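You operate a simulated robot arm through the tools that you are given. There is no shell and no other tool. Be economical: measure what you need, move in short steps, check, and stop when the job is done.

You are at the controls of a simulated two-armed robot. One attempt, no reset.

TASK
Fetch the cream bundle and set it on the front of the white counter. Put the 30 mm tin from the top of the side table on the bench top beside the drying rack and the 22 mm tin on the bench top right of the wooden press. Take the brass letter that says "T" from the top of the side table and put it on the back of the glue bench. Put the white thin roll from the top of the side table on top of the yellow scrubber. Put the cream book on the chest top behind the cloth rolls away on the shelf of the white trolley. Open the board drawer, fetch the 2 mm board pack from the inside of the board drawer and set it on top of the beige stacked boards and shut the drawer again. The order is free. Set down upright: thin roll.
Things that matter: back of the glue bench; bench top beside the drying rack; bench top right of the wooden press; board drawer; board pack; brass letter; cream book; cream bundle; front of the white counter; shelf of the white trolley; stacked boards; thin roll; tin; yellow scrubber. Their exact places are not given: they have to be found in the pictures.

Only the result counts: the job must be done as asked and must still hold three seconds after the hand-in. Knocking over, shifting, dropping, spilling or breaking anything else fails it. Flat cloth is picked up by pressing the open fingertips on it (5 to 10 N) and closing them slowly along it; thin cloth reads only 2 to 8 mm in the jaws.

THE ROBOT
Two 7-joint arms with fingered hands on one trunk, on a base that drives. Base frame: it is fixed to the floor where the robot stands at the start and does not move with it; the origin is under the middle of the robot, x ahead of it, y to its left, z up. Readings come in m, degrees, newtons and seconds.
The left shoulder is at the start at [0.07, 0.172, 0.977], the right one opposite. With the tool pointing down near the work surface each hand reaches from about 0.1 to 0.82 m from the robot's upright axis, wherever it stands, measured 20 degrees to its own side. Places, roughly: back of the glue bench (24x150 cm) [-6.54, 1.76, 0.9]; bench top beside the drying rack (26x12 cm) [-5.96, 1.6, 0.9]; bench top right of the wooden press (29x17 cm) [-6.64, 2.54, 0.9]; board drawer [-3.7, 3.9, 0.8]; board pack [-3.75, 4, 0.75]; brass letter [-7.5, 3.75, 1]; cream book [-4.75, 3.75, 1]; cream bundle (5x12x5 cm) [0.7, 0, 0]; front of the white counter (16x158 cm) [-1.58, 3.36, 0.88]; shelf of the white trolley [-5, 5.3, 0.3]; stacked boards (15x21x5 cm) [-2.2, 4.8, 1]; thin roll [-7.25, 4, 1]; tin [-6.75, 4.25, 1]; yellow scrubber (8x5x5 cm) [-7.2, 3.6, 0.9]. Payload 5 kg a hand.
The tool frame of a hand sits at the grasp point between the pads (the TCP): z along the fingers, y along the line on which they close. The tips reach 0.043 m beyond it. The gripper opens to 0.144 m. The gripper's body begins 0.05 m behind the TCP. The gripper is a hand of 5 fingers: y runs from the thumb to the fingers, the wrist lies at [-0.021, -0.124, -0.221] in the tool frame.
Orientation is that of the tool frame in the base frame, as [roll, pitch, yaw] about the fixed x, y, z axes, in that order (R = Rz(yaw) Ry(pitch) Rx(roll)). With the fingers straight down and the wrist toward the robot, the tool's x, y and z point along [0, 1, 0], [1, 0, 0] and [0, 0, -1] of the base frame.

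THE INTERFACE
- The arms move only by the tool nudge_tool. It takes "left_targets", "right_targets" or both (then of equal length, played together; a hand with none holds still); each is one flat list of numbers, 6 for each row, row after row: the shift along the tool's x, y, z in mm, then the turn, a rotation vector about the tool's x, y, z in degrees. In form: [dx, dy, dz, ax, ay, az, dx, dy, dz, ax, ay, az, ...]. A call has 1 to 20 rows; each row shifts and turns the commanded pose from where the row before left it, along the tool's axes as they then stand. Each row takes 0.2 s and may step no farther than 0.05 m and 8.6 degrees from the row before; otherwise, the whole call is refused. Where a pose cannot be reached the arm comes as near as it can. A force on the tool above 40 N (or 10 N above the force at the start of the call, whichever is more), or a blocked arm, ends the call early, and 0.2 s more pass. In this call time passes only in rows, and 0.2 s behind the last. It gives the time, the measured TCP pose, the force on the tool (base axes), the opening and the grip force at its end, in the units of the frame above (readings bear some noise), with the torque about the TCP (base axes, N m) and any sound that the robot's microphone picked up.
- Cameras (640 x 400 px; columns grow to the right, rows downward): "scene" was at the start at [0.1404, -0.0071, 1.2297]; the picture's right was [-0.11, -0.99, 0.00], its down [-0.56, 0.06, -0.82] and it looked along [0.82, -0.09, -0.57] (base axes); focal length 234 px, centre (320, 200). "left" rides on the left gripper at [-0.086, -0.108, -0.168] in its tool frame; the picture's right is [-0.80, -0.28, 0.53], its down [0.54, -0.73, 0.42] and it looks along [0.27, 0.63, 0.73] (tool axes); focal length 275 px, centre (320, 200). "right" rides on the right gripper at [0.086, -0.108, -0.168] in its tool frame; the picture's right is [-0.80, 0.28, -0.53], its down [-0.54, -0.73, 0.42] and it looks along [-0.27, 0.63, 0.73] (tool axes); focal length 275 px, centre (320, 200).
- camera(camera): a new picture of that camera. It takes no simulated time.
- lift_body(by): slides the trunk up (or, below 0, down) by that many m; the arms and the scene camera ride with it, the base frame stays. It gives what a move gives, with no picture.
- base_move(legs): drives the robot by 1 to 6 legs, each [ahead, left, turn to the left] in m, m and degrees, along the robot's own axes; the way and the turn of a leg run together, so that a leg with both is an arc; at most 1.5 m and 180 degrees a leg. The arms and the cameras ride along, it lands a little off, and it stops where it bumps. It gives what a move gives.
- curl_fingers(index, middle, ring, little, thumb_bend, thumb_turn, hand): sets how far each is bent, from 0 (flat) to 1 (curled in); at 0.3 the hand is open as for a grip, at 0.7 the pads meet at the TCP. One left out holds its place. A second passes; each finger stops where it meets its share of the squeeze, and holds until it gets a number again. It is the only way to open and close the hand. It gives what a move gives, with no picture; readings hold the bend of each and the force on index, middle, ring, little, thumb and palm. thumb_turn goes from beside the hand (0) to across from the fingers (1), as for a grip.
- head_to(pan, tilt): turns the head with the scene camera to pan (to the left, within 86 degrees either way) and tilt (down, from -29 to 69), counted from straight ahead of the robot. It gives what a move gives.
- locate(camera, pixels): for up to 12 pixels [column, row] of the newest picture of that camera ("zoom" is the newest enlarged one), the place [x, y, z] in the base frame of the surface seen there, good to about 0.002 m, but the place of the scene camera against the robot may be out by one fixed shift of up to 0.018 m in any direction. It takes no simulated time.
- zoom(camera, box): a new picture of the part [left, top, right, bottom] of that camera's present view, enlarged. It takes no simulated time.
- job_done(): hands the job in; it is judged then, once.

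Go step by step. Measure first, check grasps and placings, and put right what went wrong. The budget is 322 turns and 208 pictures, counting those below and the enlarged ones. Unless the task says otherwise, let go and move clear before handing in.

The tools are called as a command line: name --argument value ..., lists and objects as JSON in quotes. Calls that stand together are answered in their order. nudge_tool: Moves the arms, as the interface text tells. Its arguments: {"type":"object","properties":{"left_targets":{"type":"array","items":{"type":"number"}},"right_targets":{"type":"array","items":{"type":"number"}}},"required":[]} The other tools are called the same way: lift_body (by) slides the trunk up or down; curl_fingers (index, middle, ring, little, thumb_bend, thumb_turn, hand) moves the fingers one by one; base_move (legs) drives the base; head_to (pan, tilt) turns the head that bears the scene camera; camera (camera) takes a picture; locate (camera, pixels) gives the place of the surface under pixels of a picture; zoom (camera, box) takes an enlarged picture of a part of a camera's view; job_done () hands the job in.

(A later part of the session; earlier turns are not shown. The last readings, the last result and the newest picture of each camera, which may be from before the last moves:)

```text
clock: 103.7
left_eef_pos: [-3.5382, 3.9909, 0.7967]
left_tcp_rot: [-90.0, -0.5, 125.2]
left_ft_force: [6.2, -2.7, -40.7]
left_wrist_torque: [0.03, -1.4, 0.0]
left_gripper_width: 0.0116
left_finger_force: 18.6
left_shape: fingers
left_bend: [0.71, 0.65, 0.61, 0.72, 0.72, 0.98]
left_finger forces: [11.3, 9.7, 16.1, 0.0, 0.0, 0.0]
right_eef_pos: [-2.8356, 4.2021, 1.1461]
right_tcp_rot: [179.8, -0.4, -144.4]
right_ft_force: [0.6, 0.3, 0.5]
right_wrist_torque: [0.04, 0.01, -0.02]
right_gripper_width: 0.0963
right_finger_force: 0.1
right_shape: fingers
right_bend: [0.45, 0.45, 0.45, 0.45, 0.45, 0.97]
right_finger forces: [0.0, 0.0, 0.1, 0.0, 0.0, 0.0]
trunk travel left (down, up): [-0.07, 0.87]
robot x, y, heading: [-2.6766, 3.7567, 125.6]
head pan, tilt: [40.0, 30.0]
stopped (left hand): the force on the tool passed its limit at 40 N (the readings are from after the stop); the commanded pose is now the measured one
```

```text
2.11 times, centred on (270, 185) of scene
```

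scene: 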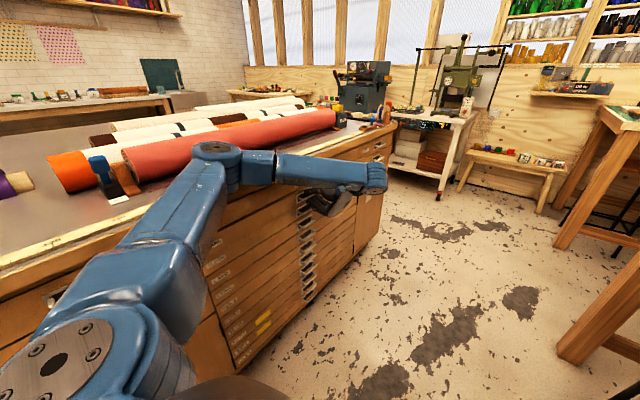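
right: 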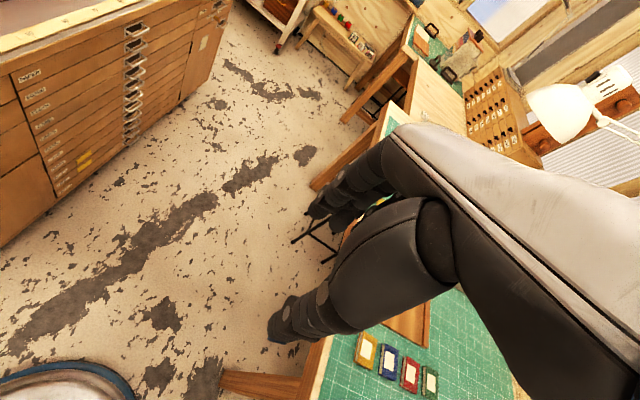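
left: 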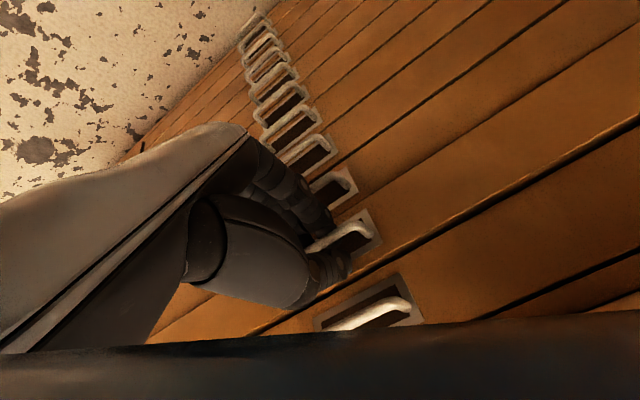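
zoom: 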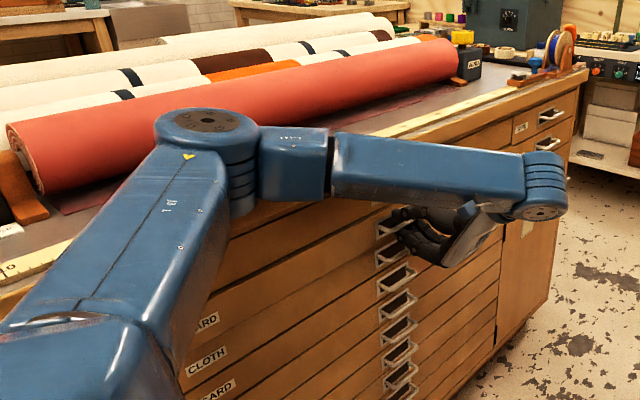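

The elbow has come down onto the chest edge. I'll release, back off 90 mm, raise the trunk so the elbow rides higher, and bring the hand back down.

curl_fingers --hand "left" --index 0.56 --middle 0.56 --ring 0.56 --little 0.56 --thumb_bend 0.56

nudge_tool --left_targets '[0, 0, -20, 0, 0, 0, 0, 0, -35, 0, 0, 0, 0, 0, -35, 0, 0, 0, 0, 0, -40, 0, 0, 0]'

lift_body --by 0.25

nudge_tool --left_targets '[0, 42, 0, 0, 0, 0, 0, 42, 0, 0, 0, 0, 0, 42, 0, 0, 0, 0, 0, 42, 0, 0, 0, 0, 0, 42, 0, 0, 0, 0, 0, 42, 0, 0, 0, 0]'

camera --camera "scene"

```text
clock: 104.7
left_eef_pos: [-3.538, 3.9901, 0.7972]
left_tcp_rot: [-89.7, -0.4, 125.4]
left_ft_force: [0.6, 0.1, 0.6]
left_wrist_torque: [-0.02, 0.04, 0.0]
left_gripper_width: 0.0561
left_finger_force: 0.3
left_shape: fingers
left_bend: [0.56, 0.56, 0.56, 0.56, 0.56, 0.98]
left_finger forces: [0.1, 0.0, 0.0, 0.1, 0.2, 0.0]
right_eef_pos: [-2.8361, 4.2049, 1.1459]
right_tcp_rot: [179.9, -0.3, -144.3]
right_ft_force: [-0.7, -0.7, 0.4]
right_wrist_torque: [0.02, 0.0, 0.01]
right_gripper_width: 0.0966
right_finger_force: 0.1
right_shape: fingers
right_bend: [0.45, 0.45, 0.45, 0.45, 0.45, 0.97]
right_finger forces: [0.1, 0.1, 0.1, 0.0, 0.1, 0.0]
trunk travel left (down, up): [-0.07, 0.87]
robot x, y, heading: [-2.6757, 3.7551, 125.3]
head pan, tilt: [40.0, 30.0]
```

```text
clock: 105.7
left_eef_pos: [-3.4369, 4.0615, 0.7897]
left_tcp_rot: [-90.0, -0.2, 125.6]
left_ft_force: [0.4, 0.1, 0.4]
left_wrist_torque: [-0.01, 0.02, -0.02]
left_gripper_width: 0.0564
left_finger_force: 0.0
left_shape: fingers
left_bend: [0.56, 0.56, 0.56, 0.56, 0.56, 0.98]
left_finger forces: [0.1, 0.0, 0.0, 0.0, 0.0, 0.1]
right_eef_pos: [-2.843, 4.2013, 1.1467]
right_tcp_rot: [-180.0, 0.0, -144.2]
right_ft_force: [0.8, 0.5, -1.2]
right_wrist_torque: [-0.05, 0.04, -0.05]
right_gripper_width: 0.0965
right_finger_force: 0.1
right_shape: fingers
right_bend: [0.45, 0.45, 0.45, 0.45, 0.45, 0.97]
right_finger forces: [0.1, 0.0, 0.0, 0.0, 0.1, 0.0]
trunk travel left (down, up): [-0.07, 0.87]
robot x, y, heading: [-2.6737, 3.7507, 125.9]
head pan, tilt: [40.0, 30.0]
```

```text
clock: 108.3
left_eef_pos: [-3.4384, 4.06, 1.0392]
left_tcp_rot: [-90.1, -0.2, 125.6]
left_ft_force: [0.3, 0.3, 0.8]
left_wrist_torque: [0.02, 0.02, 0.01]
left_gripper_width: 0.0562
left_finger_force: 0.1
left_shape: fingers
left_bend: [0.56, 0.56, 0.56, 0.56, 0.56, 0.98]
left_finger forces: [0.0, 0.1, 0.0, 0.0, 0.0, 0.0]
right_eef_pos: [-2.8449, 4.1996, 1.3964]
right_tcp_rot: [180.0, 0.0, -144.4]
right_ft_force: [-0.3, -0.7, 0.1]
right_wrist_torque: [0.02, 0.03, 0.01]
right_gripper_width: 0.0964
right_finger_force: 0.1
right_shape: fingers
right_bend: [0.45, 0.45, 0.45, 0.45, 0.45, 0.97]
right_finger forces: [0.0, 0.0, 0.1, 0.0, 0.0, 0.0]
trunk travel left (down, up): [-0.32, 0.62]
robot x, y, heading: [-2.678, 3.7522, 126.0]
head pan, tilt: [40.0, 30.0]
```

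```text
clock: 109.7
left_eef_pos: [-3.4408, 4.0627, 0.7877]
left_tcp_rot: [-90.1, -0.2, 125.7]
left_ft_force: [-0.4, 0.0, 1.4]
left_wrist_torque: [0.06, -0.03, 0.08]
left_gripper_width: 0.0572
left_finger_force: 0.1
left_shape: fingers
left_bend: [0.56, 0.56, 0.56, 0.56, 0.56, 0.98]
left_finger forces: [0.1, 0.0, 0.0, 0.0, 0.0, 0.0]
right_eef_pos: [-2.8441, 4.1997, 1.3961]
right_tcp_rot: [179.9, -0.1, -144.2]
right_ft_force: [-0.1, -0.1, -0.6]
right_wrist_torque: [-0.02, -0.05, 0.0]
right_gripper_width: 0.0961
right_finger_force: 0.0
right_shape: fingers
right_bend: [0.45, 0.45, 0.45, 0.45, 0.45, 0.97]
right_finger forces: [0.0, 0.0, 0.0, 0.0, 0.0, 0.0]
trunk travel left (down, up): [-0.32, 0.62]
robot x, y, heading: [-2.6772, 3.7564, 125.9]
head pan, tilt: [40.0, 30.0]
```

```text
166 pictures are left
```

scene: 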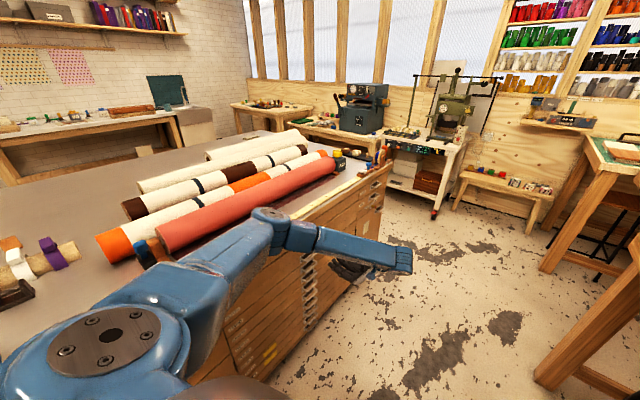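

locate --camera "scene" --pixels '[[270, 214], [275, 240], [240, 240], [300, 235], [315, 205], [340, 180]]'

camera --camera "left"

```text
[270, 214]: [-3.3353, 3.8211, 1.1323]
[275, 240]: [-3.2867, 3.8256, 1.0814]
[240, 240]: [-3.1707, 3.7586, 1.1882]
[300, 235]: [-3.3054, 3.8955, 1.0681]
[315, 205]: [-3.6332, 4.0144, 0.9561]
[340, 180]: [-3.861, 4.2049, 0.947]
```

```text
165 pictures are left
```

left: 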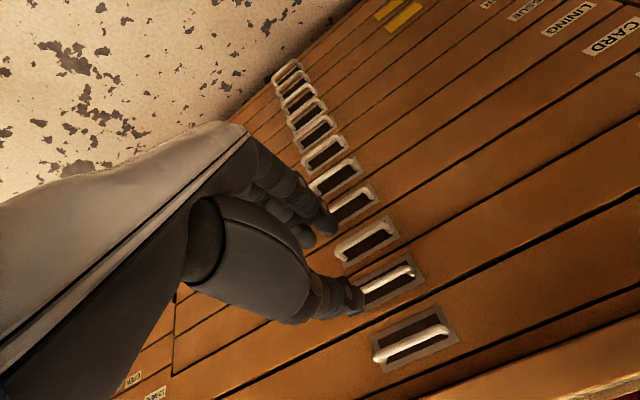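

Elbow is about 1.03 m at its underside; raise another 0.12 m for margin and approach again.

lift_body --by 0.12

nudge_tool --left_targets '[0, 40, 0, 0, 0, 0, 0, 40, 0, 0, 0, 0, 0, 40, 0, 0, 0, 0, 0, 0, 40, 0, 0, 0, 0, 0, 40, 0, 0, 0, 0, 0, 20, 0, 0, 0, 0, 0, 15, 0, 0, 0, 0, 0, 10, 0, 0, 0]'

zoom --camera "left" --box '[230, 150, 470, 370]'

camera --camera "scene"

```text
clock: 111.2
left_eef_pos: [-3.44, 4.0611, 0.9073]
left_tcp_rot: [-90.2, -0.2, 125.5]
left_ft_force: [-0.3, -0.6, -0.5]
left_wrist_torque: [0.01, 0.01, 0.0]
left_gripper_width: 0.0567
left_finger_force: 0.1
left_shape: fingers
left_bend: [0.56, 0.56, 0.56, 0.56, 0.56, 0.98]
left_finger forces: [0.0, 0.0, 0.1, 0.1, 0.0, 0.0]
right_eef_pos: [-2.8452, 4.1996, 1.5154]
right_tcp_rot: [180.0, 0.0, -144.2]
right_ft_force: [0.5, 0.3, -0.1]
right_wrist_torque: [-0.01, -0.02, -0.02]
right_gripper_width: 0.0963
right_finger_force: 0.0
right_shape: fingers
right_bend: [0.45, 0.45, 0.45, 0.45, 0.45, 0.97]
right_finger forces: [0.0, 0.0, 0.0, 0.0, 0.0, 0.1]
trunk travel left (down, up): [-0.44, 0.5]
robot x, y, heading: [-2.6788, 3.7516, 125.4]
head pan, tilt: [40.0, 30.0]
```

```text
clock: 113.0
left_eef_pos: [-3.5419, 3.9892, 0.787]
left_tcp_rot: [-90.1, -0.1, 125.7]
left_ft_force: [-0.4, 0.7, 0.1]
left_wrist_torque: [-0.02, 0.06, -0.01]
left_gripper_width: 0.0571
left_finger_force: 0.1
left_shape: fingers
left_bend: [0.56, 0.56, 0.56, 0.56, 0.56, 0.98]
left_finger forces: [0.0, 0.1, 0.0, 0.0, 0.1, 0.0]
right_eef_pos: [-2.8445, 4.2001, 1.5162]
right_tcp_rot: [180.0, 0.0, -144.2]
right_ft_force: [-0.5, 0.8, 1.1]
right_wrist_torque: [-0.02, -0.02, 0.02]
right_gripper_width: 0.0964
right_finger_force: 0.1
right_shape: fingers
right_bend: [0.45, 0.45, 0.45, 0.45, 0.45, 0.97]
right_finger forces: [0.1, 0.0, 0.1, 0.0, 0.1, 0.0]
trunk travel left (down, up): [-0.44, 0.5]
robot x, y, heading: [-2.6754, 3.7565, 125.5]
head pan, tilt: [40.0, 30.0]
```

```text
1.82 times, centred on (350, 260) of left
```

zoom: 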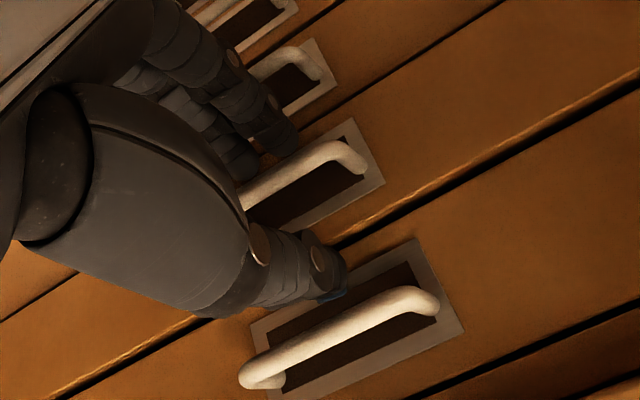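

```text
163 pictures are left
```

scene: 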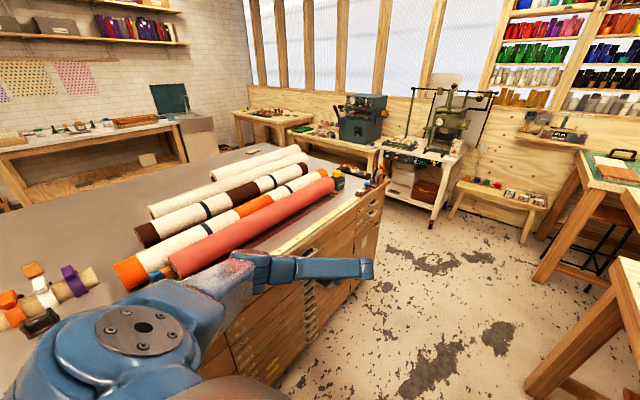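

No disturbance now. Advance 8 mm more and close.

nudge_tool --left_targets '[0, 0, 8, 0, 0, 0]'

curl_fingers --hand "left" --index 0.72 --middle 0.72 --ring 0.72 --little 0.72 --thumb_bend 0.75

zoom --camera "left" --box '[230, 150, 470, 370]'

```text
clock: 113.4
left_eef_pos: [-3.5466, 3.9858, 0.7871]
left_tcp_rot: [-90.2, -0.2, 125.4]
left_ft_force: [6.9, 3.6, -0.1]
left_wrist_torque: [0.22, -0.35, -0.04]
left_gripper_width: 0.0571
left_finger_force: 4.3
left_shape: fingers
left_bend: [0.56, 0.56, 0.56, 0.56, 0.56, 0.98]
left_finger forces: [0.1, 8.3, 0.0, 0.0, 0.1, 0.1]
right_eef_pos: [-2.8414, 4.1993, 1.5161]
right_tcp_rot: [-179.9, 0.0, -144.3]
right_ft_force: [0.2, 0.1, -0.1]
right_wrist_torque: [0.01, 0.05, 0.0]
right_gripper_width: 0.096
right_finger_force: 0.0
right_shape: fingers
right_bend: [0.45, 0.45, 0.45, 0.45, 0.45, 0.97]
right_finger forces: [0.1, 0.0, 0.1, 0.0, 0.0, 0.1]
trunk travel left (down, up): [-0.44, 0.5]
robot x, y, heading: [-2.675, 3.7557, 125.7]
head pan, tilt: [40.0, 30.0]
```

```text
clock: 114.4
left_eef_pos: [-3.5491, 3.9848, 0.7861]
left_tcp_rot: [-90.1, -0.1, 125.7]
left_ft_force: [-1.7, -0.5, -10.6]
left_wrist_torque: [-0.13, -0.42, 0.01]
left_gripper_width: 0.0018
left_finger_force: 5.3
left_shape: fingers
left_bend: [0.71, 0.72, 0.71, 0.72, 0.72, 0.97]
left_finger forces: [0.0, 0.9, 9.2, 0.1, 0.0, 0.0]
right_eef_pos: [-2.8446, 4.1989, 1.517]
right_tcp_rot: [180.0, -0.1, -144.2]
right_ft_force: [-0.5, 0.1, -0.2]
right_wrist_torque: [-0.01, -0.05, 0.02]
right_gripper_width: 0.0959
right_finger_force: 0.1
right_shape: fingers
right_bend: [0.45, 0.45, 0.45, 0.45, 0.45, 0.97]
right_finger forces: [0.0, 0.1, 0.0, 0.0, 0.1, 0.0]
trunk travel left (down, up): [-0.44, 0.5]
robot x, y, heading: [-2.6817, 3.7531, 125.8]
head pan, tilt: [40.0, 30.0]
```

```text
1.82 times, centred on (350, 260) of left
```

zoom: 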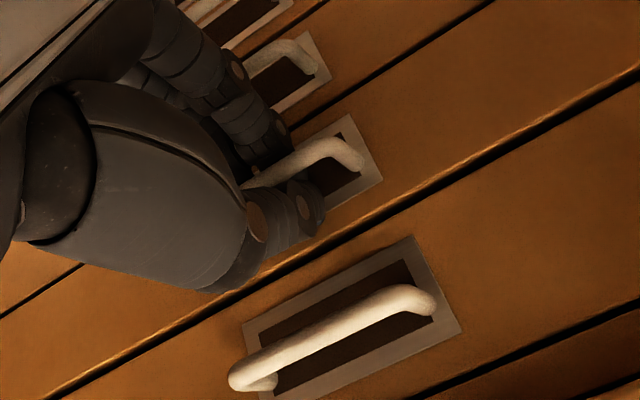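

The bar appears between thumb and fingers. Try a slow pull.

nudge_tool --left_targets '[0, 0, -10, 0, 0, 0, 0, 0, -10, 0, 0, 0, 0, 0, -10, 0, 0, 0, 0, 0, -10, 0, 0, 0]'

zoom --camera "left" --box '[200, 100, 520, 400]'

```text
clock: 115.4
left_eef_pos: [-3.5144, 4.0083, 0.7862]
left_tcp_rot: [-90.1, -0.1, 125.5]
left_ft_force: [0.5, 0.1, -10.3]
left_wrist_torque: [-0.18, -0.42, 0.01]
left_gripper_width: 0.002
left_finger_force: 5.2
left_shape: fingers
left_bend: [0.71, 0.72, 0.71, 0.72, 0.72, 0.97]
left_finger forces: [0.0, 0.9, 9.5, 0.1, 0.0, 0.0]
right_eef_pos: [-2.8431, 4.2005, 1.5164]
right_tcp_rot: [-180.0, 0.0, -144.3]
right_ft_force: [0.7, -0.3, -0.1]
right_wrist_torque: [0.0, -0.03, 0.01]
right_gripper_width: 0.0964
right_finger_force: 0.1
right_shape: fingers
right_bend: [0.45, 0.45, 0.45, 0.45, 0.45, 0.97]
right_finger forces: [0.0, 0.0, 0.0, 0.0, 0.1, 0.0]
trunk travel left (down, up): [-0.44, 0.5]
robot x, y, heading: [-2.6736, 3.7528, 125.6]
head pan, tilt: [40.0, 30.0]
```

```text
1.33 times, centred on (360, 250) of left
```

zoom: 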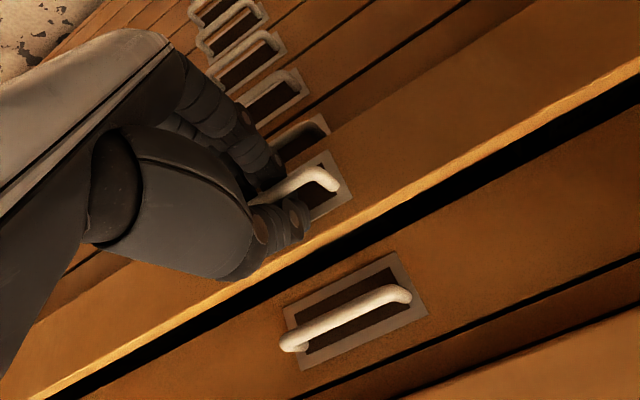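

The drawer is coming out. Pull another 0.26 m.

nudge_tool --left_targets '[0, 0, -20, 0, 0, 0, 0, 0, -20, 0, 0, 0, 0, 0, -20, 0, 0, 0, 0, 0, -20, 0, 0, 0, 0, 0, -20, 0, 0, 0, 0, 0, -20, 0, 0, 0, 0, 0, -20, 0, 0, 0, 0, 0, -20, 0, 0, 0, 0, 0, -20, 0, 0, 0, 0, 0, -20, 0, 0, 0, 0, 0, -20, 0, 0, 0, 0, 0, -20, 0, 0, 0, 0, 0, -20, 0, 0, 0]'

camera --camera "left"

camera --camera "scene"

```text
clock: 118.2
left_eef_pos: [-3.2999, 4.1616, 0.7901]
left_tcp_rot: [-90.0, -0.4, 125.2]
left_ft_force: [0.3, -0.6, 0.1]
left_wrist_torque: [0.02, 0.02, -0.04]
left_gripper_width: 0.0001
left_finger_force: 0.0
left_shape: fingers
left_bend: [0.71, 0.72, 0.72, 0.72, 0.73, 0.97]
left_finger forces: [0.0, 0.1, 0.1, 0.0, 0.2, 0.0]
right_eef_pos: [-2.8376, 4.2029, 1.5171]
right_tcp_rot: [-180.0, -0.2, -144.4]
right_ft_force: [0.2, 1.3, -0.1]
right_wrist_torque: [-0.06, 0.11, 0.01]
right_gripper_width: 0.0964
right_finger_force: 0.0
right_shape: fingers
right_bend: [0.45, 0.45, 0.45, 0.45, 0.45, 0.97]
right_finger forces: [0.0, 0.0, 0.0, 0.0, 0.1, 0.1]
trunk travel left (down, up): [-0.44, 0.5]
robot x, y, heading: [-2.6748, 3.7552, 125.5]
head pan, tilt: [40.0, 30.0]
```

```text
160 pictures are left
```

left: 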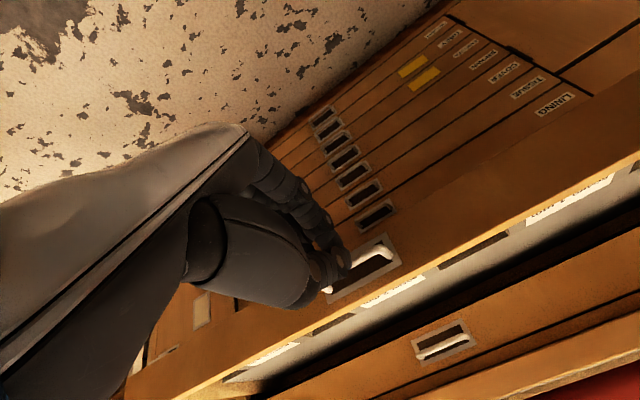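

```text
159 pictures are left
```

scene: 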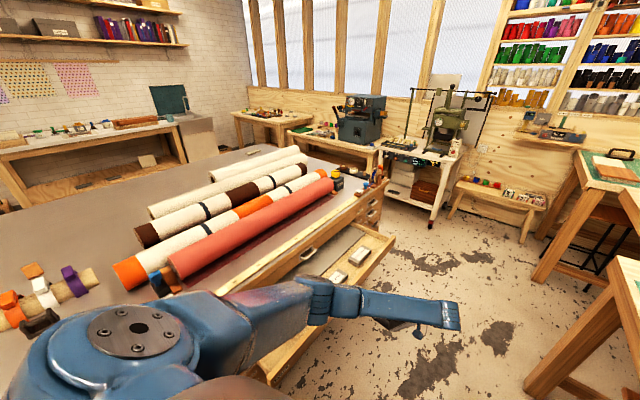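

The drawer is open with packs inside. Measure the drawer front and see the contents.

locate --camera "left" --pixels '[[360, 262], [385, 255], [430, 270], [390, 292], [570, 205], [445, 340]]'

zoom --camera "scene" --box '[240, 200, 410, 310]'

locate --camera "zoom" --pixels '[[360, 285], [450, 200], [370, 210], [300, 320], [520, 140], [470, 240]]'

```text
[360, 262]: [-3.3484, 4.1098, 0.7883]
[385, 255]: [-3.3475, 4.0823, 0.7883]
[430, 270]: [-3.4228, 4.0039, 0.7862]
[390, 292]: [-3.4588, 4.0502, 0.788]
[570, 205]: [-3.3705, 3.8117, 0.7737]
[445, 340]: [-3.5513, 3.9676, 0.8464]
```

```text
3.64 times, centred on (325, 255) of scene
```

zoom: 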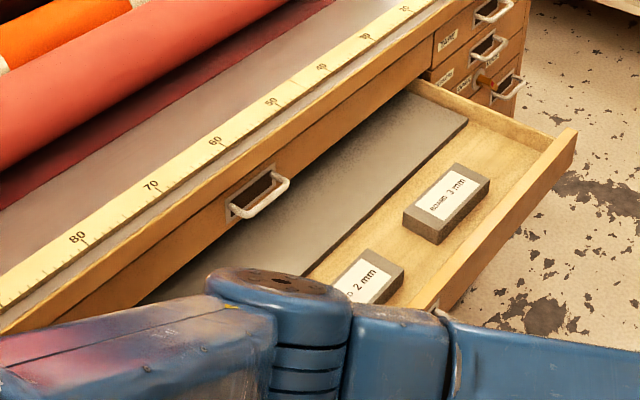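

```text
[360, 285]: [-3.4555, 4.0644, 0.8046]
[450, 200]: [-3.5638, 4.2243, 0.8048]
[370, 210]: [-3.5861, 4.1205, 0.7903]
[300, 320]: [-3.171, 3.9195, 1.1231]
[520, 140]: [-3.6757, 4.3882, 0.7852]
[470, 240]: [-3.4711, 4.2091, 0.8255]
```

The 2 mm pack is at about [-3.455, 4.064, 0.788] in the drawer opened 0.24 m. Release, back off, raise and turn the left hand downwards.

curl_fingers --hand "left" --index 0.45 --middle 0.45 --ring 0.45 --little 0.45 --thumb_bend 0.45

nudge_tool --left_targets '[0, 0, -30, 0, 0, 0, 0, 0, -30, 0, 0, 0, 0, -45, 0, 0, 0, 0, 0, -45, 0, 0, 0, 0, 0, -45, 0, 0, 0, 0, 0, -45, 0, 0, 0, 0, 0, -45, 0, 0, 0, 0, 0, -45, 0, 0, 0, 0]'

nudge_tool --left_targets '[0, 0, 0, -4.95, -4.95, -4.95, 0, 0, 0, -4.95, -4.95, -4.95, 0, 0, 0, -4.95, -4.95, -4.95, 0, 0, 0, -4.95, -4.95, -4.95, 0, 0, 0, -4.95, -4.95, -4.95, 0, 0, 0, -4.95, -4.95, -4.95, 0, 0, 0, -4.95, -4.95, -4.95, 0, 0, 0, -4.95, -4.95, -4.95, 0, 0, 0, -4.95, -4.95, -4.95, 0, 0, 0, -4.95, -4.95, -4.95, 0, 0, 0, -4.95, -4.95, -4.95, 0, 0, 0, -4.95, -4.95, -4.95, 0, 0, 0, -4.95, -4.95, -4.95, 0, 0, 0, -4.95, -4.95, -4.95]'

camera --camera "left"

camera --camera "scene"

```text
clock: 119.2
left_eef_pos: [-3.3036, 4.1586, 0.7873]
left_tcp_rot: [-90.1, -0.2, 125.4]
left_ft_force: [0.4, 1.2, 0.1]
left_wrist_torque: [0.02, -0.01, -0.02]
left_gripper_width: 0.096
left_finger_force: 0.1
left_shape: fingers
left_bend: [0.45, 0.45, 0.45, 0.45, 0.45, 0.97]
left_finger forces: [0.0, 0.0, 0.1, 0.2, 0.0, 0.1]
right_eef_pos: [-2.8433, 4.2002, 1.5168]
right_tcp_rot: [180.0, 0.1, -144.2]
right_ft_force: [-0.1, -0.5, -0.6]
right_wrist_torque: [0.02, -0.04, 0.05]
right_gripper_width: 0.0965
right_finger_force: 0.0
right_shape: fingers
right_bend: [0.45, 0.45, 0.45, 0.45, 0.45, 0.97]
right_finger forces: [0.0, 0.0, 0.0, 0.0, 0.0, 0.0]
trunk travel left (down, up): [-0.44, 0.5]
robot x, y, heading: [-2.6719, 3.7522, 125.8]
head pan, tilt: [40.0, 30.0]
```

```text
clock: 121.0
left_eef_pos: [-3.2535, 4.1922, 1.0602]
left_tcp_rot: [-90.1, -0.2, 125.6]
left_ft_force: [0.8, 0.1, -0.8]
left_wrist_torque: [0.0, 0.02, -0.09]
left_gripper_width: 0.0964
left_finger_force: 0.0
left_shape: fingers
left_bend: [0.45, 0.45, 0.45, 0.45, 0.45, 0.97]
left_finger forces: [0.0, 0.1, 0.0, 0.0, 0.0, 0.1]
right_eef_pos: [-2.8426, 4.1989, 1.5175]
right_tcp_rot: [179.9, -0.1, -144.4]
right_ft_force: [-0.4, 0.1, -0.2]
right_wrist_torque: [0.02, 0.0, -0.04]
right_gripper_width: 0.0964
right_finger_force: 0.1
right_shape: fingers
right_bend: [0.45, 0.45, 0.45, 0.45, 0.45, 0.97]
right_finger forces: [0.0, 0.1, 0.1, 0.1, 0.0, 0.0]
trunk travel left (down, up): [-0.44, 0.5]
robot x, y, heading: [-2.681, 3.7546, 125.7]
head pan, tilt: [40.0, 30.0]
```

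```text
clock: 124.0
left_eef_pos: [-3.2553, 4.1921, 1.0591]
left_tcp_rot: [179.6, 0.3, -144.4]
left_ft_force: [0.1, -0.1, -0.1]
left_wrist_torque: [0.03, 0.01, 0.01]
left_gripper_width: 0.0964
left_finger_force: 0.1
left_shape: fingers
left_bend: [0.45, 0.45, 0.45, 0.45, 0.45, 0.97]
left_finger forces: [0.0, 0.0, 0.1, 0.0, 0.0, 0.0]
right_eef_pos: [-2.8435, 4.1997, 1.5172]
right_tcp_rot: [-179.9, 0.1, -144.3]
right_ft_force: [0.0, 0.1, 0.0]
right_wrist_torque: [0.03, 0.01, 0.03]
right_gripper_width: 0.0963
right_finger_force: 0.1
right_shape: fingers
right_bend: [0.45, 0.45, 0.45, 0.45, 0.45, 0.97]
right_finger forces: [0.0, 0.1, 0.0, 0.0, 0.0, 0.0]
trunk travel left (down, up): [-0.44, 0.5]
robot x, y, heading: [-2.6786, 3.7536, 125.6]
head pan, tilt: [40.0, 30.0]
```

```text
157 pictures are left
```

left: 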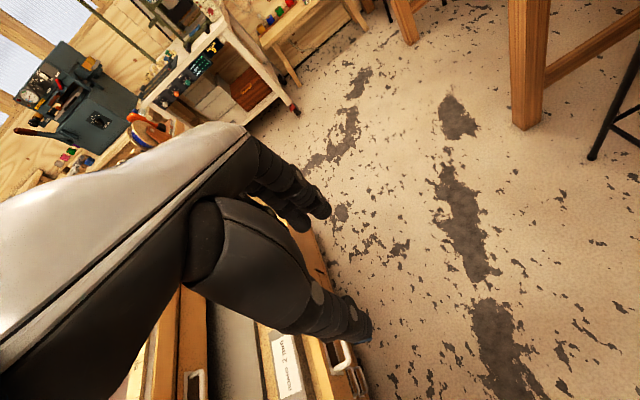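

```text
156 pictures are left
```

scene: 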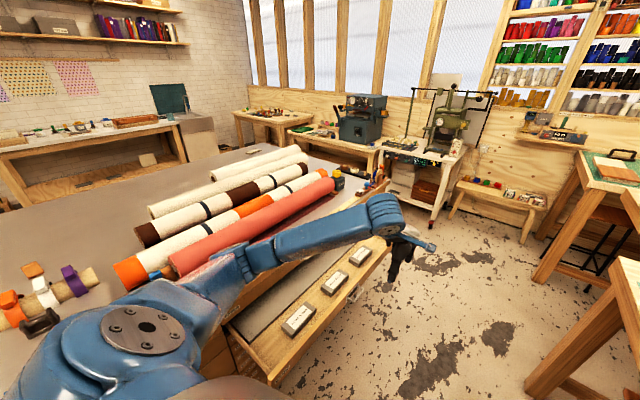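

Three packs are visible now; read the labels.

zoom --camera "scene" --box '[260, 230, 400, 345]'

locate --camera "zoom" --pixels '[[170, 315], [340, 195], [415, 110], [310, 210], [370, 172], [325, 175], [358, 210]]'

```text
3.48 times, centred on (330, 288) of scene
```

zoom: 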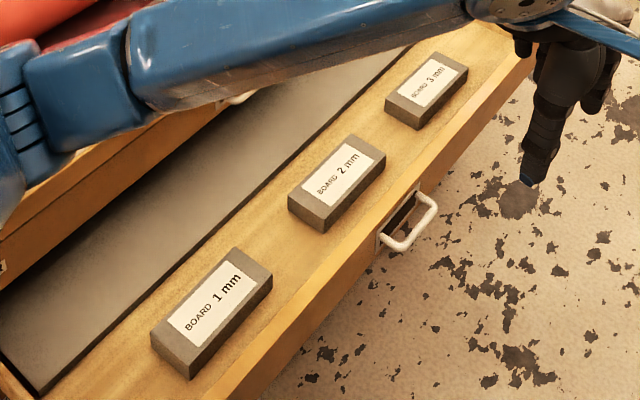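

```text
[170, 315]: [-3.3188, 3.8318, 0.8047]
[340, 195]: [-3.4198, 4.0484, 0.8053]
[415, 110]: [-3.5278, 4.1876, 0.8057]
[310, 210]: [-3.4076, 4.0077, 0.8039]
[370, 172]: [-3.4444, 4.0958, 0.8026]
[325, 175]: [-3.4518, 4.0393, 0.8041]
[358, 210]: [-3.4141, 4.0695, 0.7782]
```

The middle pack reads "BOARD 2 mm", long axis along the chest. Move the left hand above it and turn the closing line across its width.

nudge_tool --left_targets '[40, 0, 0, 0, 0, 0, 40, 0, 0, 0, 0, 0, 40, 0, 0, 0, 0, 0, 40, 0, 0, 0, 0, 0, 40, 0, 0, 0, 0, 0, 40, -15, 0, 0, 0, 0, 0, 0, 0, 0, 0, -8.2, 0, 0, 0, 0, 0, -8.2, 0, 0, 0, 0, 0, -8.2, 0, 0, 0, 0, 0, -8.2, 0, 0, 0, 0, 0, -8.2, 0, 0, 0, 0, 0, -8.2, 0, 0, 0, 0, 0, -8.2, 0, 0, 0, 0, 0, -8.2, 0, 0, 0, 0, 0, -8.2, 0, 0, 0, 0, 0, -8.2, 0, 0, 0, 0, 0, -8.2]'

camera --camera "left"

camera --camera "scene"

```text
clock: 127.6
left_eef_pos: [-3.4408, 4.0408, 1.0591]
left_tcp_rot: [-179.9, 0.2, -54.0]
left_ft_force: [1.0, -1.1, -1.5]
left_wrist_torque: [0.02, 0.07, -0.02]
left_gripper_width: 0.0963
left_finger_force: 0.0
left_shape: fingers
left_bend: [0.45, 0.45, 0.45, 0.45, 0.45, 0.98]
left_finger forces: [0.0, 0.1, 0.0, 0.0, 0.1, 0.0]
right_eef_pos: [-2.8434, 4.202, 1.5164]
right_tcp_rot: [180.0, -0.1, -144.3]
right_ft_force: [-0.7, -0.7, -0.3]
right_wrist_torque: [-0.04, 0.04, 0.01]
right_gripper_width: 0.0965
right_finger_force: 0.0
right_shape: fingers
right_bend: [0.45, 0.45, 0.45, 0.45, 0.45, 0.97]
right_finger forces: [0.1, 0.1, 0.0, 0.1, 0.1, 0.0]
trunk travel left (down, up): [-0.44, 0.5]
robot x, y, heading: [-2.6767, 3.754, 125.9]
head pan, tilt: [40.0, 30.0]
```

```text
154 pictures are left
```

left: 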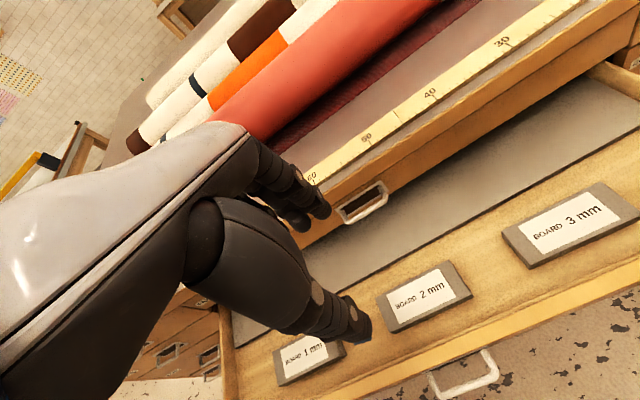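

```text
153 pictures are left
```

scene: 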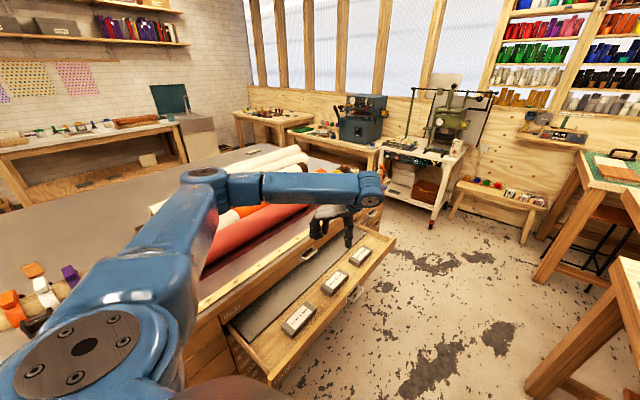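

Great view of the drawer. Measure the 2 mm pack corners, the drawer front and floor.

locate --camera "left" --pixels '[[380, 296], [447, 264], [467, 294], [397, 328], [424, 296], [430, 250], [430, 345], [450, 340], [480, 345], [520, 290], [330, 345], [375, 190]]'

```text
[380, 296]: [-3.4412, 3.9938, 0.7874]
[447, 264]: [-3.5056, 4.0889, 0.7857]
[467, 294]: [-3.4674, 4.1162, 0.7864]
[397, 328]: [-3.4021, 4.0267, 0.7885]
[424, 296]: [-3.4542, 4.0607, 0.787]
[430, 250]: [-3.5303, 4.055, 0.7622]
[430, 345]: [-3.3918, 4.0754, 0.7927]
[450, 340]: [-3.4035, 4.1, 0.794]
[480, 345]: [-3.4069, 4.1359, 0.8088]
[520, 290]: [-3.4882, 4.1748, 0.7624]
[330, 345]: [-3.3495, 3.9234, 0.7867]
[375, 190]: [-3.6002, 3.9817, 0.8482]
```

Pack centre [-3.454, 4.0565], 115×50×25 mm, floor 0.762, front panel gap 36 mm. Pre-shape to 75 mm opening and descend to 4 cm above the grasp height.

curl_fingers --hand "left" --index 0.51 --middle 0.51 --ring 0.51 --little 0.51 --thumb_bend 0.51

nudge_tool --left_targets '[-20, 1.5, 0, 0, 0, 1.8, 0, 0, 45, 0, 0, 0, 0, 0, 45, 0, 0, 0, 0, 0, 45, 0, 0, 0, 0, 0, 45, 0, 0, 0, 0, 0, 30, 0, 0, 0]'

camera --camera "left"

zoom --camera "scene" --box '[220, 160, 420, 360]'

```text
clock: 128.6
left_eef_pos: [-3.4412, 4.0411, 1.0577]
left_tcp_rot: [-179.8, 0.3, -54.2]
left_ft_force: [-0.2, 0.5, 0.7]
left_wrist_torque: [0.03, 0.02, 0.01]
left_gripper_width: 0.0756
left_finger_force: 0.0
left_shape: fingers
left_bend: [0.51, 0.51, 0.51, 0.51, 0.51, 0.98]
left_finger forces: [0.0, 0.0, 0.0, 0.0, 0.1, 0.1]
right_eef_pos: [-2.8439, 4.2005, 1.517]
right_tcp_rot: [180.0, 0.0, -144.4]
right_ft_force: [-0.1, -0.6, -0.8]
right_wrist_torque: [-0.03, 0.03, 0.01]
right_gripper_width: 0.0963
right_finger_force: 0.1
right_shape: fingers
right_bend: [0.45, 0.45, 0.45, 0.45, 0.45, 0.97]
right_finger forces: [0.1, 0.1, 0.0, 0.0, 0.1, 0.0]
trunk travel left (down, up): [-0.44, 0.5]
robot x, y, heading: [-2.6785, 3.7532, 125.8]
head pan, tilt: [40.0, 30.0]
```

```text
clock: 130.0
left_eef_pos: [-3.4549, 4.057, 0.8476]
left_tcp_rot: [-179.8, 0.3, -56.0]
left_ft_force: [-0.8, -0.3, 1.2]
left_wrist_torque: [-0.04, -0.05, -0.02]
left_gripper_width: 0.0755
left_finger_force: 0.1
left_shape: fingers
left_bend: [0.51, 0.51, 0.51, 0.51, 0.51, 0.98]
left_finger forces: [0.0, 0.0, 0.1, 0.0, 0.0, 0.0]
right_eef_pos: [-2.8447, 4.1992, 1.5174]
right_tcp_rot: [180.0, 0.0, -144.2]
right_ft_force: [-0.2, 0.1, -0.1]
right_wrist_torque: [0.0, -0.01, -0.01]
right_gripper_width: 0.0966
right_finger_force: 0.1
right_shape: fingers
right_bend: [0.45, 0.45, 0.45, 0.45, 0.45, 0.97]
right_finger forces: [0.1, 0.0, 0.0, 0.0, 0.1, 0.1]
trunk travel left (down, up): [-0.44, 0.5]
robot x, y, heading: [-2.6776, 3.7568, 125.8]
head pan, tilt: [40.0, 30.0]
```

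```text
152 pictures are left
```

left: 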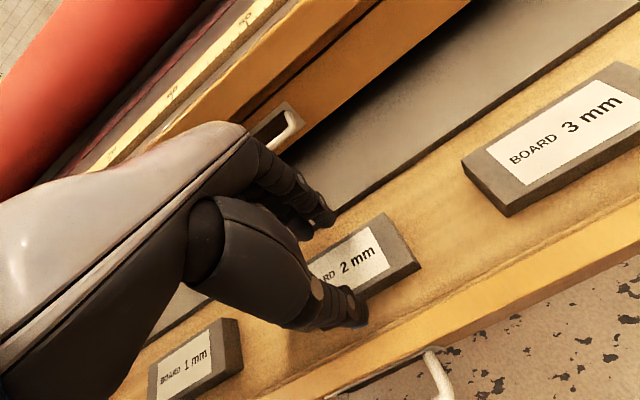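

```text
2.00 times, centred on (320, 260) of scene
```

zoom: 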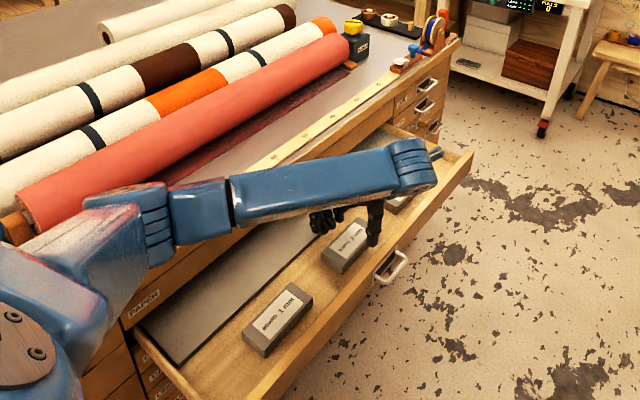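

Check the elbow clearance over the rolls before the final descent.

locate --camera "zoom" --pixels '[[130, 195], [160, 240], [200, 205], [155, 262], [60, 250], [300, 180], [100, 210], [60, 200]]'

```text
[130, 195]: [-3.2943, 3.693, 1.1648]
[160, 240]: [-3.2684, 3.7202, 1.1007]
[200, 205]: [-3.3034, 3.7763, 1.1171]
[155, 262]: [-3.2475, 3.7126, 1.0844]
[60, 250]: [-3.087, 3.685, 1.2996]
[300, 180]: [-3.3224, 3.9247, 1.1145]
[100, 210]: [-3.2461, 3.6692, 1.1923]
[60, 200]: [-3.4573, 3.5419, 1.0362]
```

Elbow underside is ~1.06 m, clear. Descend the last 40 mm and grip.

nudge_tool --left_targets '[0, 0, 15, 0, 0, 0, 0, 0, 15, 0, 0, 0, 0, 0, 10, 0, 0, 0]'

curl_fingers --hand "left" --index 0.68 --middle 0.68 --ring 0.68 --little 0.68 --thumb_bend 0.68

camera --camera "left"

```text
clock: 130.8
left_eef_pos: [-3.4546, 4.0575, 0.8107]
left_tcp_rot: [-179.9, 0.5, -56.0]
left_ft_force: [-1.4, 1.0, 8.8]
left_wrist_torque: [-0.31, 0.34, -0.08]
left_gripper_width: 0.0752
left_finger_force: 4.9
left_shape: fingers
left_bend: [0.51, 0.5, 0.51, 0.51, 0.51, 0.98]
left_finger forces: [0.0, 8.6, 0.0, 0.0, 0.1, 0.0]
right_eef_pos: [-2.8422, 4.1989, 1.5169]
right_tcp_rot: [180.0, 0.0, -144.2]
right_ft_force: [0.6, -0.4, 0.1]
right_wrist_torque: [-0.02, 0.03, 0.02]
right_gripper_width: 0.0965
right_finger_force: 0.2
right_shape: fingers
right_bend: [0.45, 0.45, 0.45, 0.45, 0.45, 0.97]
right_finger forces: [0.1, 0.0, 0.0, 0.0, 0.1, 0.1]
trunk travel left (down, up): [-0.44, 0.5]
robot x, y, heading: [-2.6762, 3.7537, 125.6]
head pan, tilt: [40.0, 30.0]
```

```text
clock: 131.8
left_eef_pos: [-3.4553, 4.0576, 0.8102]
left_tcp_rot: [-179.9, 0.3, -56.0]
left_ft_force: [-4.0, -2.3, 16.2]
left_wrist_torque: [0.0, 0.07, -0.12]
left_gripper_width: 0.0569
left_finger_force: 25.9
left_shape: fingers
left_bend: [0.59, 0.62, 0.64, 0.68, 0.56, 0.95]
left_finger forces: [11.5, 14.8, 4.7, 0.1, 21.1, 0.0]
right_eef_pos: [-2.8429, 4.1989, 1.5173]
right_tcp_rot: [179.8, 0.0, -144.3]
right_ft_force: [0.4, 1.0, 0.1]
right_wrist_torque: [-0.02, -0.03, -0.02]
right_gripper_width: 0.0962
right_finger_force: 0.0
right_shape: fingers
right_bend: [0.45, 0.45, 0.45, 0.45, 0.45, 0.97]
right_finger forces: [0.0, 0.0, 0.0, 0.1, 0.0, 0.1]
trunk travel left (down, up): [-0.44, 0.5]
robot x, y, heading: [-2.6763, 3.7559, 125.8]
head pan, tilt: [40.0, 30.0]
```

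```text
150 pictures are left
```

left: 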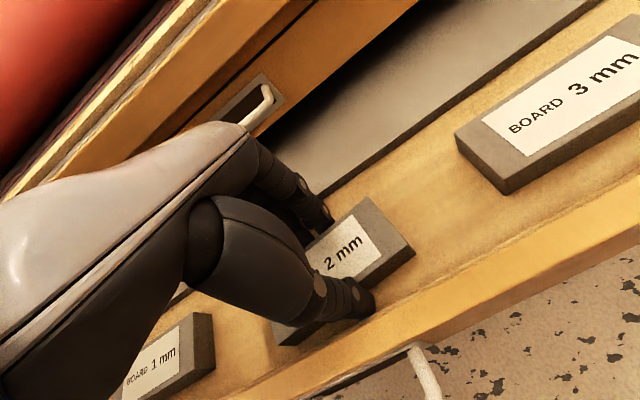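

The pack is gripped (26 N). Lift straight up.

nudge_tool --left_targets '[0, 0, -10, 0, 0, 0, 0, 0, -20, 0, 0, 0, 0, 0, -40, 0, 0, 0, 0, 0, -40, 0, 0, 0, 0, 0, -40, 0, 0, 0, 0, 0, -40, 0, 0, 0, 0, 0, -40, 0, 0, 0, 0, 0, -40, 0, 0, 0]'

camera --camera "left"

```text
clock: 133.6
left_eef_pos: [-3.4524, 4.0555, 1.08]
left_tcp_rot: [-179.9, 0.3, -55.9]
left_ft_force: [1.2, 0.7, -1.8]
left_wrist_torque: [-0.01, 0.03, 0.0]
left_gripper_width: 0.0568
left_finger_force: 20.9
left_shape: fingers
left_bend: [0.6, 0.63, 0.65, 0.68, 0.56, 0.95]
left_finger forces: [9.9, 7.7, 3.2, 0.0, 21.0, 0.0]
right_eef_pos: [-2.8422, 4.1996, 1.5173]
right_tcp_rot: [179.9, 0.0, -144.1]
right_ft_force: [0.0, -1.3, -0.4]
right_wrist_torque: [-0.02, 0.01, 0.0]
right_gripper_width: 0.0964
right_finger_force: 0.1
right_shape: fingers
right_bend: [0.45, 0.45, 0.45, 0.45, 0.45, 0.97]
right_finger forces: [0.1, 0.0, 0.0, 0.0, 0.0, 0.1]
trunk travel left (down, up): [-0.44, 0.5]
robot x, y, heading: [-2.6798, 3.7562, 125.5]
head pan, tilt: [40.0, 30.0]
```

```text
149 pictures are left
```

left: 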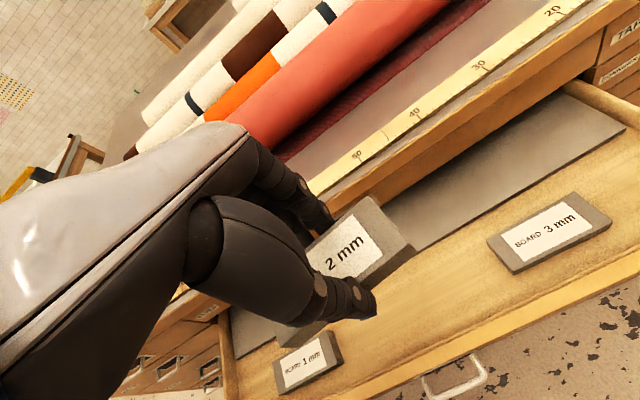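

The pack is up. Turn the hand back to face forward, tuck it in, then drive to stand opposite the stacked boards.

nudge_tool --left_targets '[0, 0, -5, 0, 0, 8.2, 0, 0, -5, 0, 0, 8.2, 0, 0, -5, 0, 0, 8.2, 0, 0, -5, 0, 0, 8.2, 0, 0, -5, 0, 0, 8.2, 0, 0, -5, 0, 0, 8.2, 0, 0, -5, 0, 0, 8.2, 0, 0, -5, 0, 0, 8.2, 0, 0, -5, 0, 0, 8.2, 0, 0, -5, 0, 0, 8.2, 0, 0, -5, 0, 0, 8.2, -26, -36, -17, 0, 0, 0, -26, -36, -17, 0, 0, 0, -26, -36, -17, 0, 0, 0, -26, -36, -17, 0, 0, 0, -26, -36, -17, 0, 0, 0, -26, -36, -17, 0, 0, 0, -26, -36, -17, 0, 0, 0]'

base_move --legs '[[0.42, -0.07, 0], [0, 0, -90]]'

head_to --pan 0 --tilt 40

camera --camera "scene"

camera --camera "left"

```text
clock: 137.4
left_eef_pos: [-3.2068, 3.9854, 1.2776]
left_tcp_rot: [-179.9, 0.1, -146.1]
left_ft_force: [-0.1, 0.0, -0.9]
left_wrist_torque: [-0.01, 0.02, -0.02]
left_gripper_width: 0.0565
left_finger_force: 21.1
left_shape: fingers
left_bend: [0.6, 0.63, 0.65, 0.68, 0.56, 0.95]
left_finger forces: [10.1, 7.4, 3.4, 0.0, 21.1, 0.0]
left hand out of reach, approached as far as the arm can: row 17, 18
right_eef_pos: [-2.8429, 4.2015, 1.5164]
right_tcp_rot: [179.9, -0.2, -144.3]
right_ft_force: [0.0, 0.8, 0.6]
right_wrist_torque: [-0.04, 0.04, 0.01]
right_gripper_width: 0.0961
right_finger_force: 0.0
right_shape: fingers
right_bend: [0.45, 0.45, 0.45, 0.45, 0.45, 0.97]
right_finger forces: [0.1, 0.0, 0.0, 0.1, 0.1, 0.0]
trunk travel left (down, up): [-0.44, 0.5]
robot x, y, heading: [-2.6751, 3.7564, 125.8]
head pan, tilt: [40.0, 30.0]
```

```text
clock: 139.6
left_eef_pos: [-3.3629, 4.2903, 1.2801]
left_tcp_rot: [179.1, 1.0, -148.1]
left_ft_force: [0.3, -0.7, -1.6]
left_wrist_torque: [0.03, -0.02, 0.05]
left_gripper_width: 0.0564
left_finger_force: 20.9
left_shape: fingers
left_bend: [0.6, 0.63, 0.65, 0.68, 0.56, 0.95]
left_finger forces: [10.2, 7.4, 3.4, 0.0, 21.1, 0.0]
right_eef_pos: [-2.9932, 4.4838, 1.5282]
right_tcp_rot: [178.5, 1.1, -145.6]
right_ft_force: [-0.4, 0.9, 0.6]
right_wrist_torque: [-0.01, 0.03, -0.02]
right_gripper_width: 0.0967
right_finger_force: 0.1
right_shape: fingers
right_bend: [0.45, 0.45, 0.45, 0.45, 0.45, 0.98]
right_finger forces: [0.1, 0.1, 0.0, 0.0, 0.1, 0.0]
trunk travel left (down, up): [-0.44, 0.5]
robot x, y, heading: [-2.8311, 4.064, 123.9]
head pan, tilt: [40.0, 30.0]
stopped in leg 1: the robot was blocked; the commanded pose is now the measured one
```

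```text
clock: 140.7
left_eef_pos: [-3.3637, 4.292, 1.2776]
left_tcp_rot: [179.2, 1.1, -148.2]
left_ft_force: [0.2, 0.3, -1.3]
left_wrist_torque: [0.03, 0.0, 0.0]
left_gripper_width: 0.0564
left_finger_force: 21.0
left_shape: fingers
left_bend: [0.6, 0.63, 0.65, 0.68, 0.56, 0.95]
left_finger forces: [10.1, 7.5, 3.3, 0.0, 21.0, 0.0]
right_eef_pos: [-2.9939, 4.4858, 1.5275]
right_tcp_rot: [178.8, 1.0, -146.0]
right_ft_force: [0.4, -0.6, -0.5]
right_wrist_torque: [0.01, 0.0, -0.01]
right_gripper_width: 0.0966
right_finger_force: 0.1
right_shape: fingers
right_bend: [0.45, 0.45, 0.45, 0.45, 0.45, 0.98]
right_finger forces: [0.1, 0.0, 0.1, 0.1, 0.0, 0.1]
trunk travel left (down, up): [-0.44, 0.5]
robot x, y, heading: [-2.8316, 4.0655, 123.9]
head pan, tilt: [0.0, 40.0]
```

```text
148 pictures are left
```

scene: 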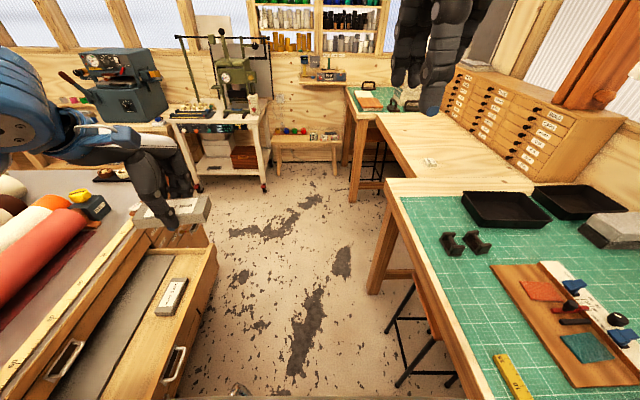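

```text
147 pictures are left
```

left: 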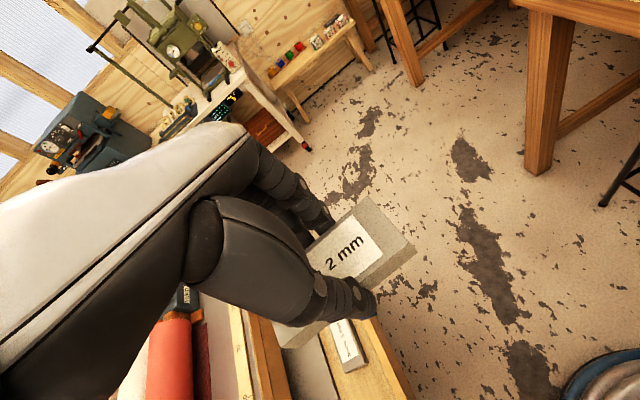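

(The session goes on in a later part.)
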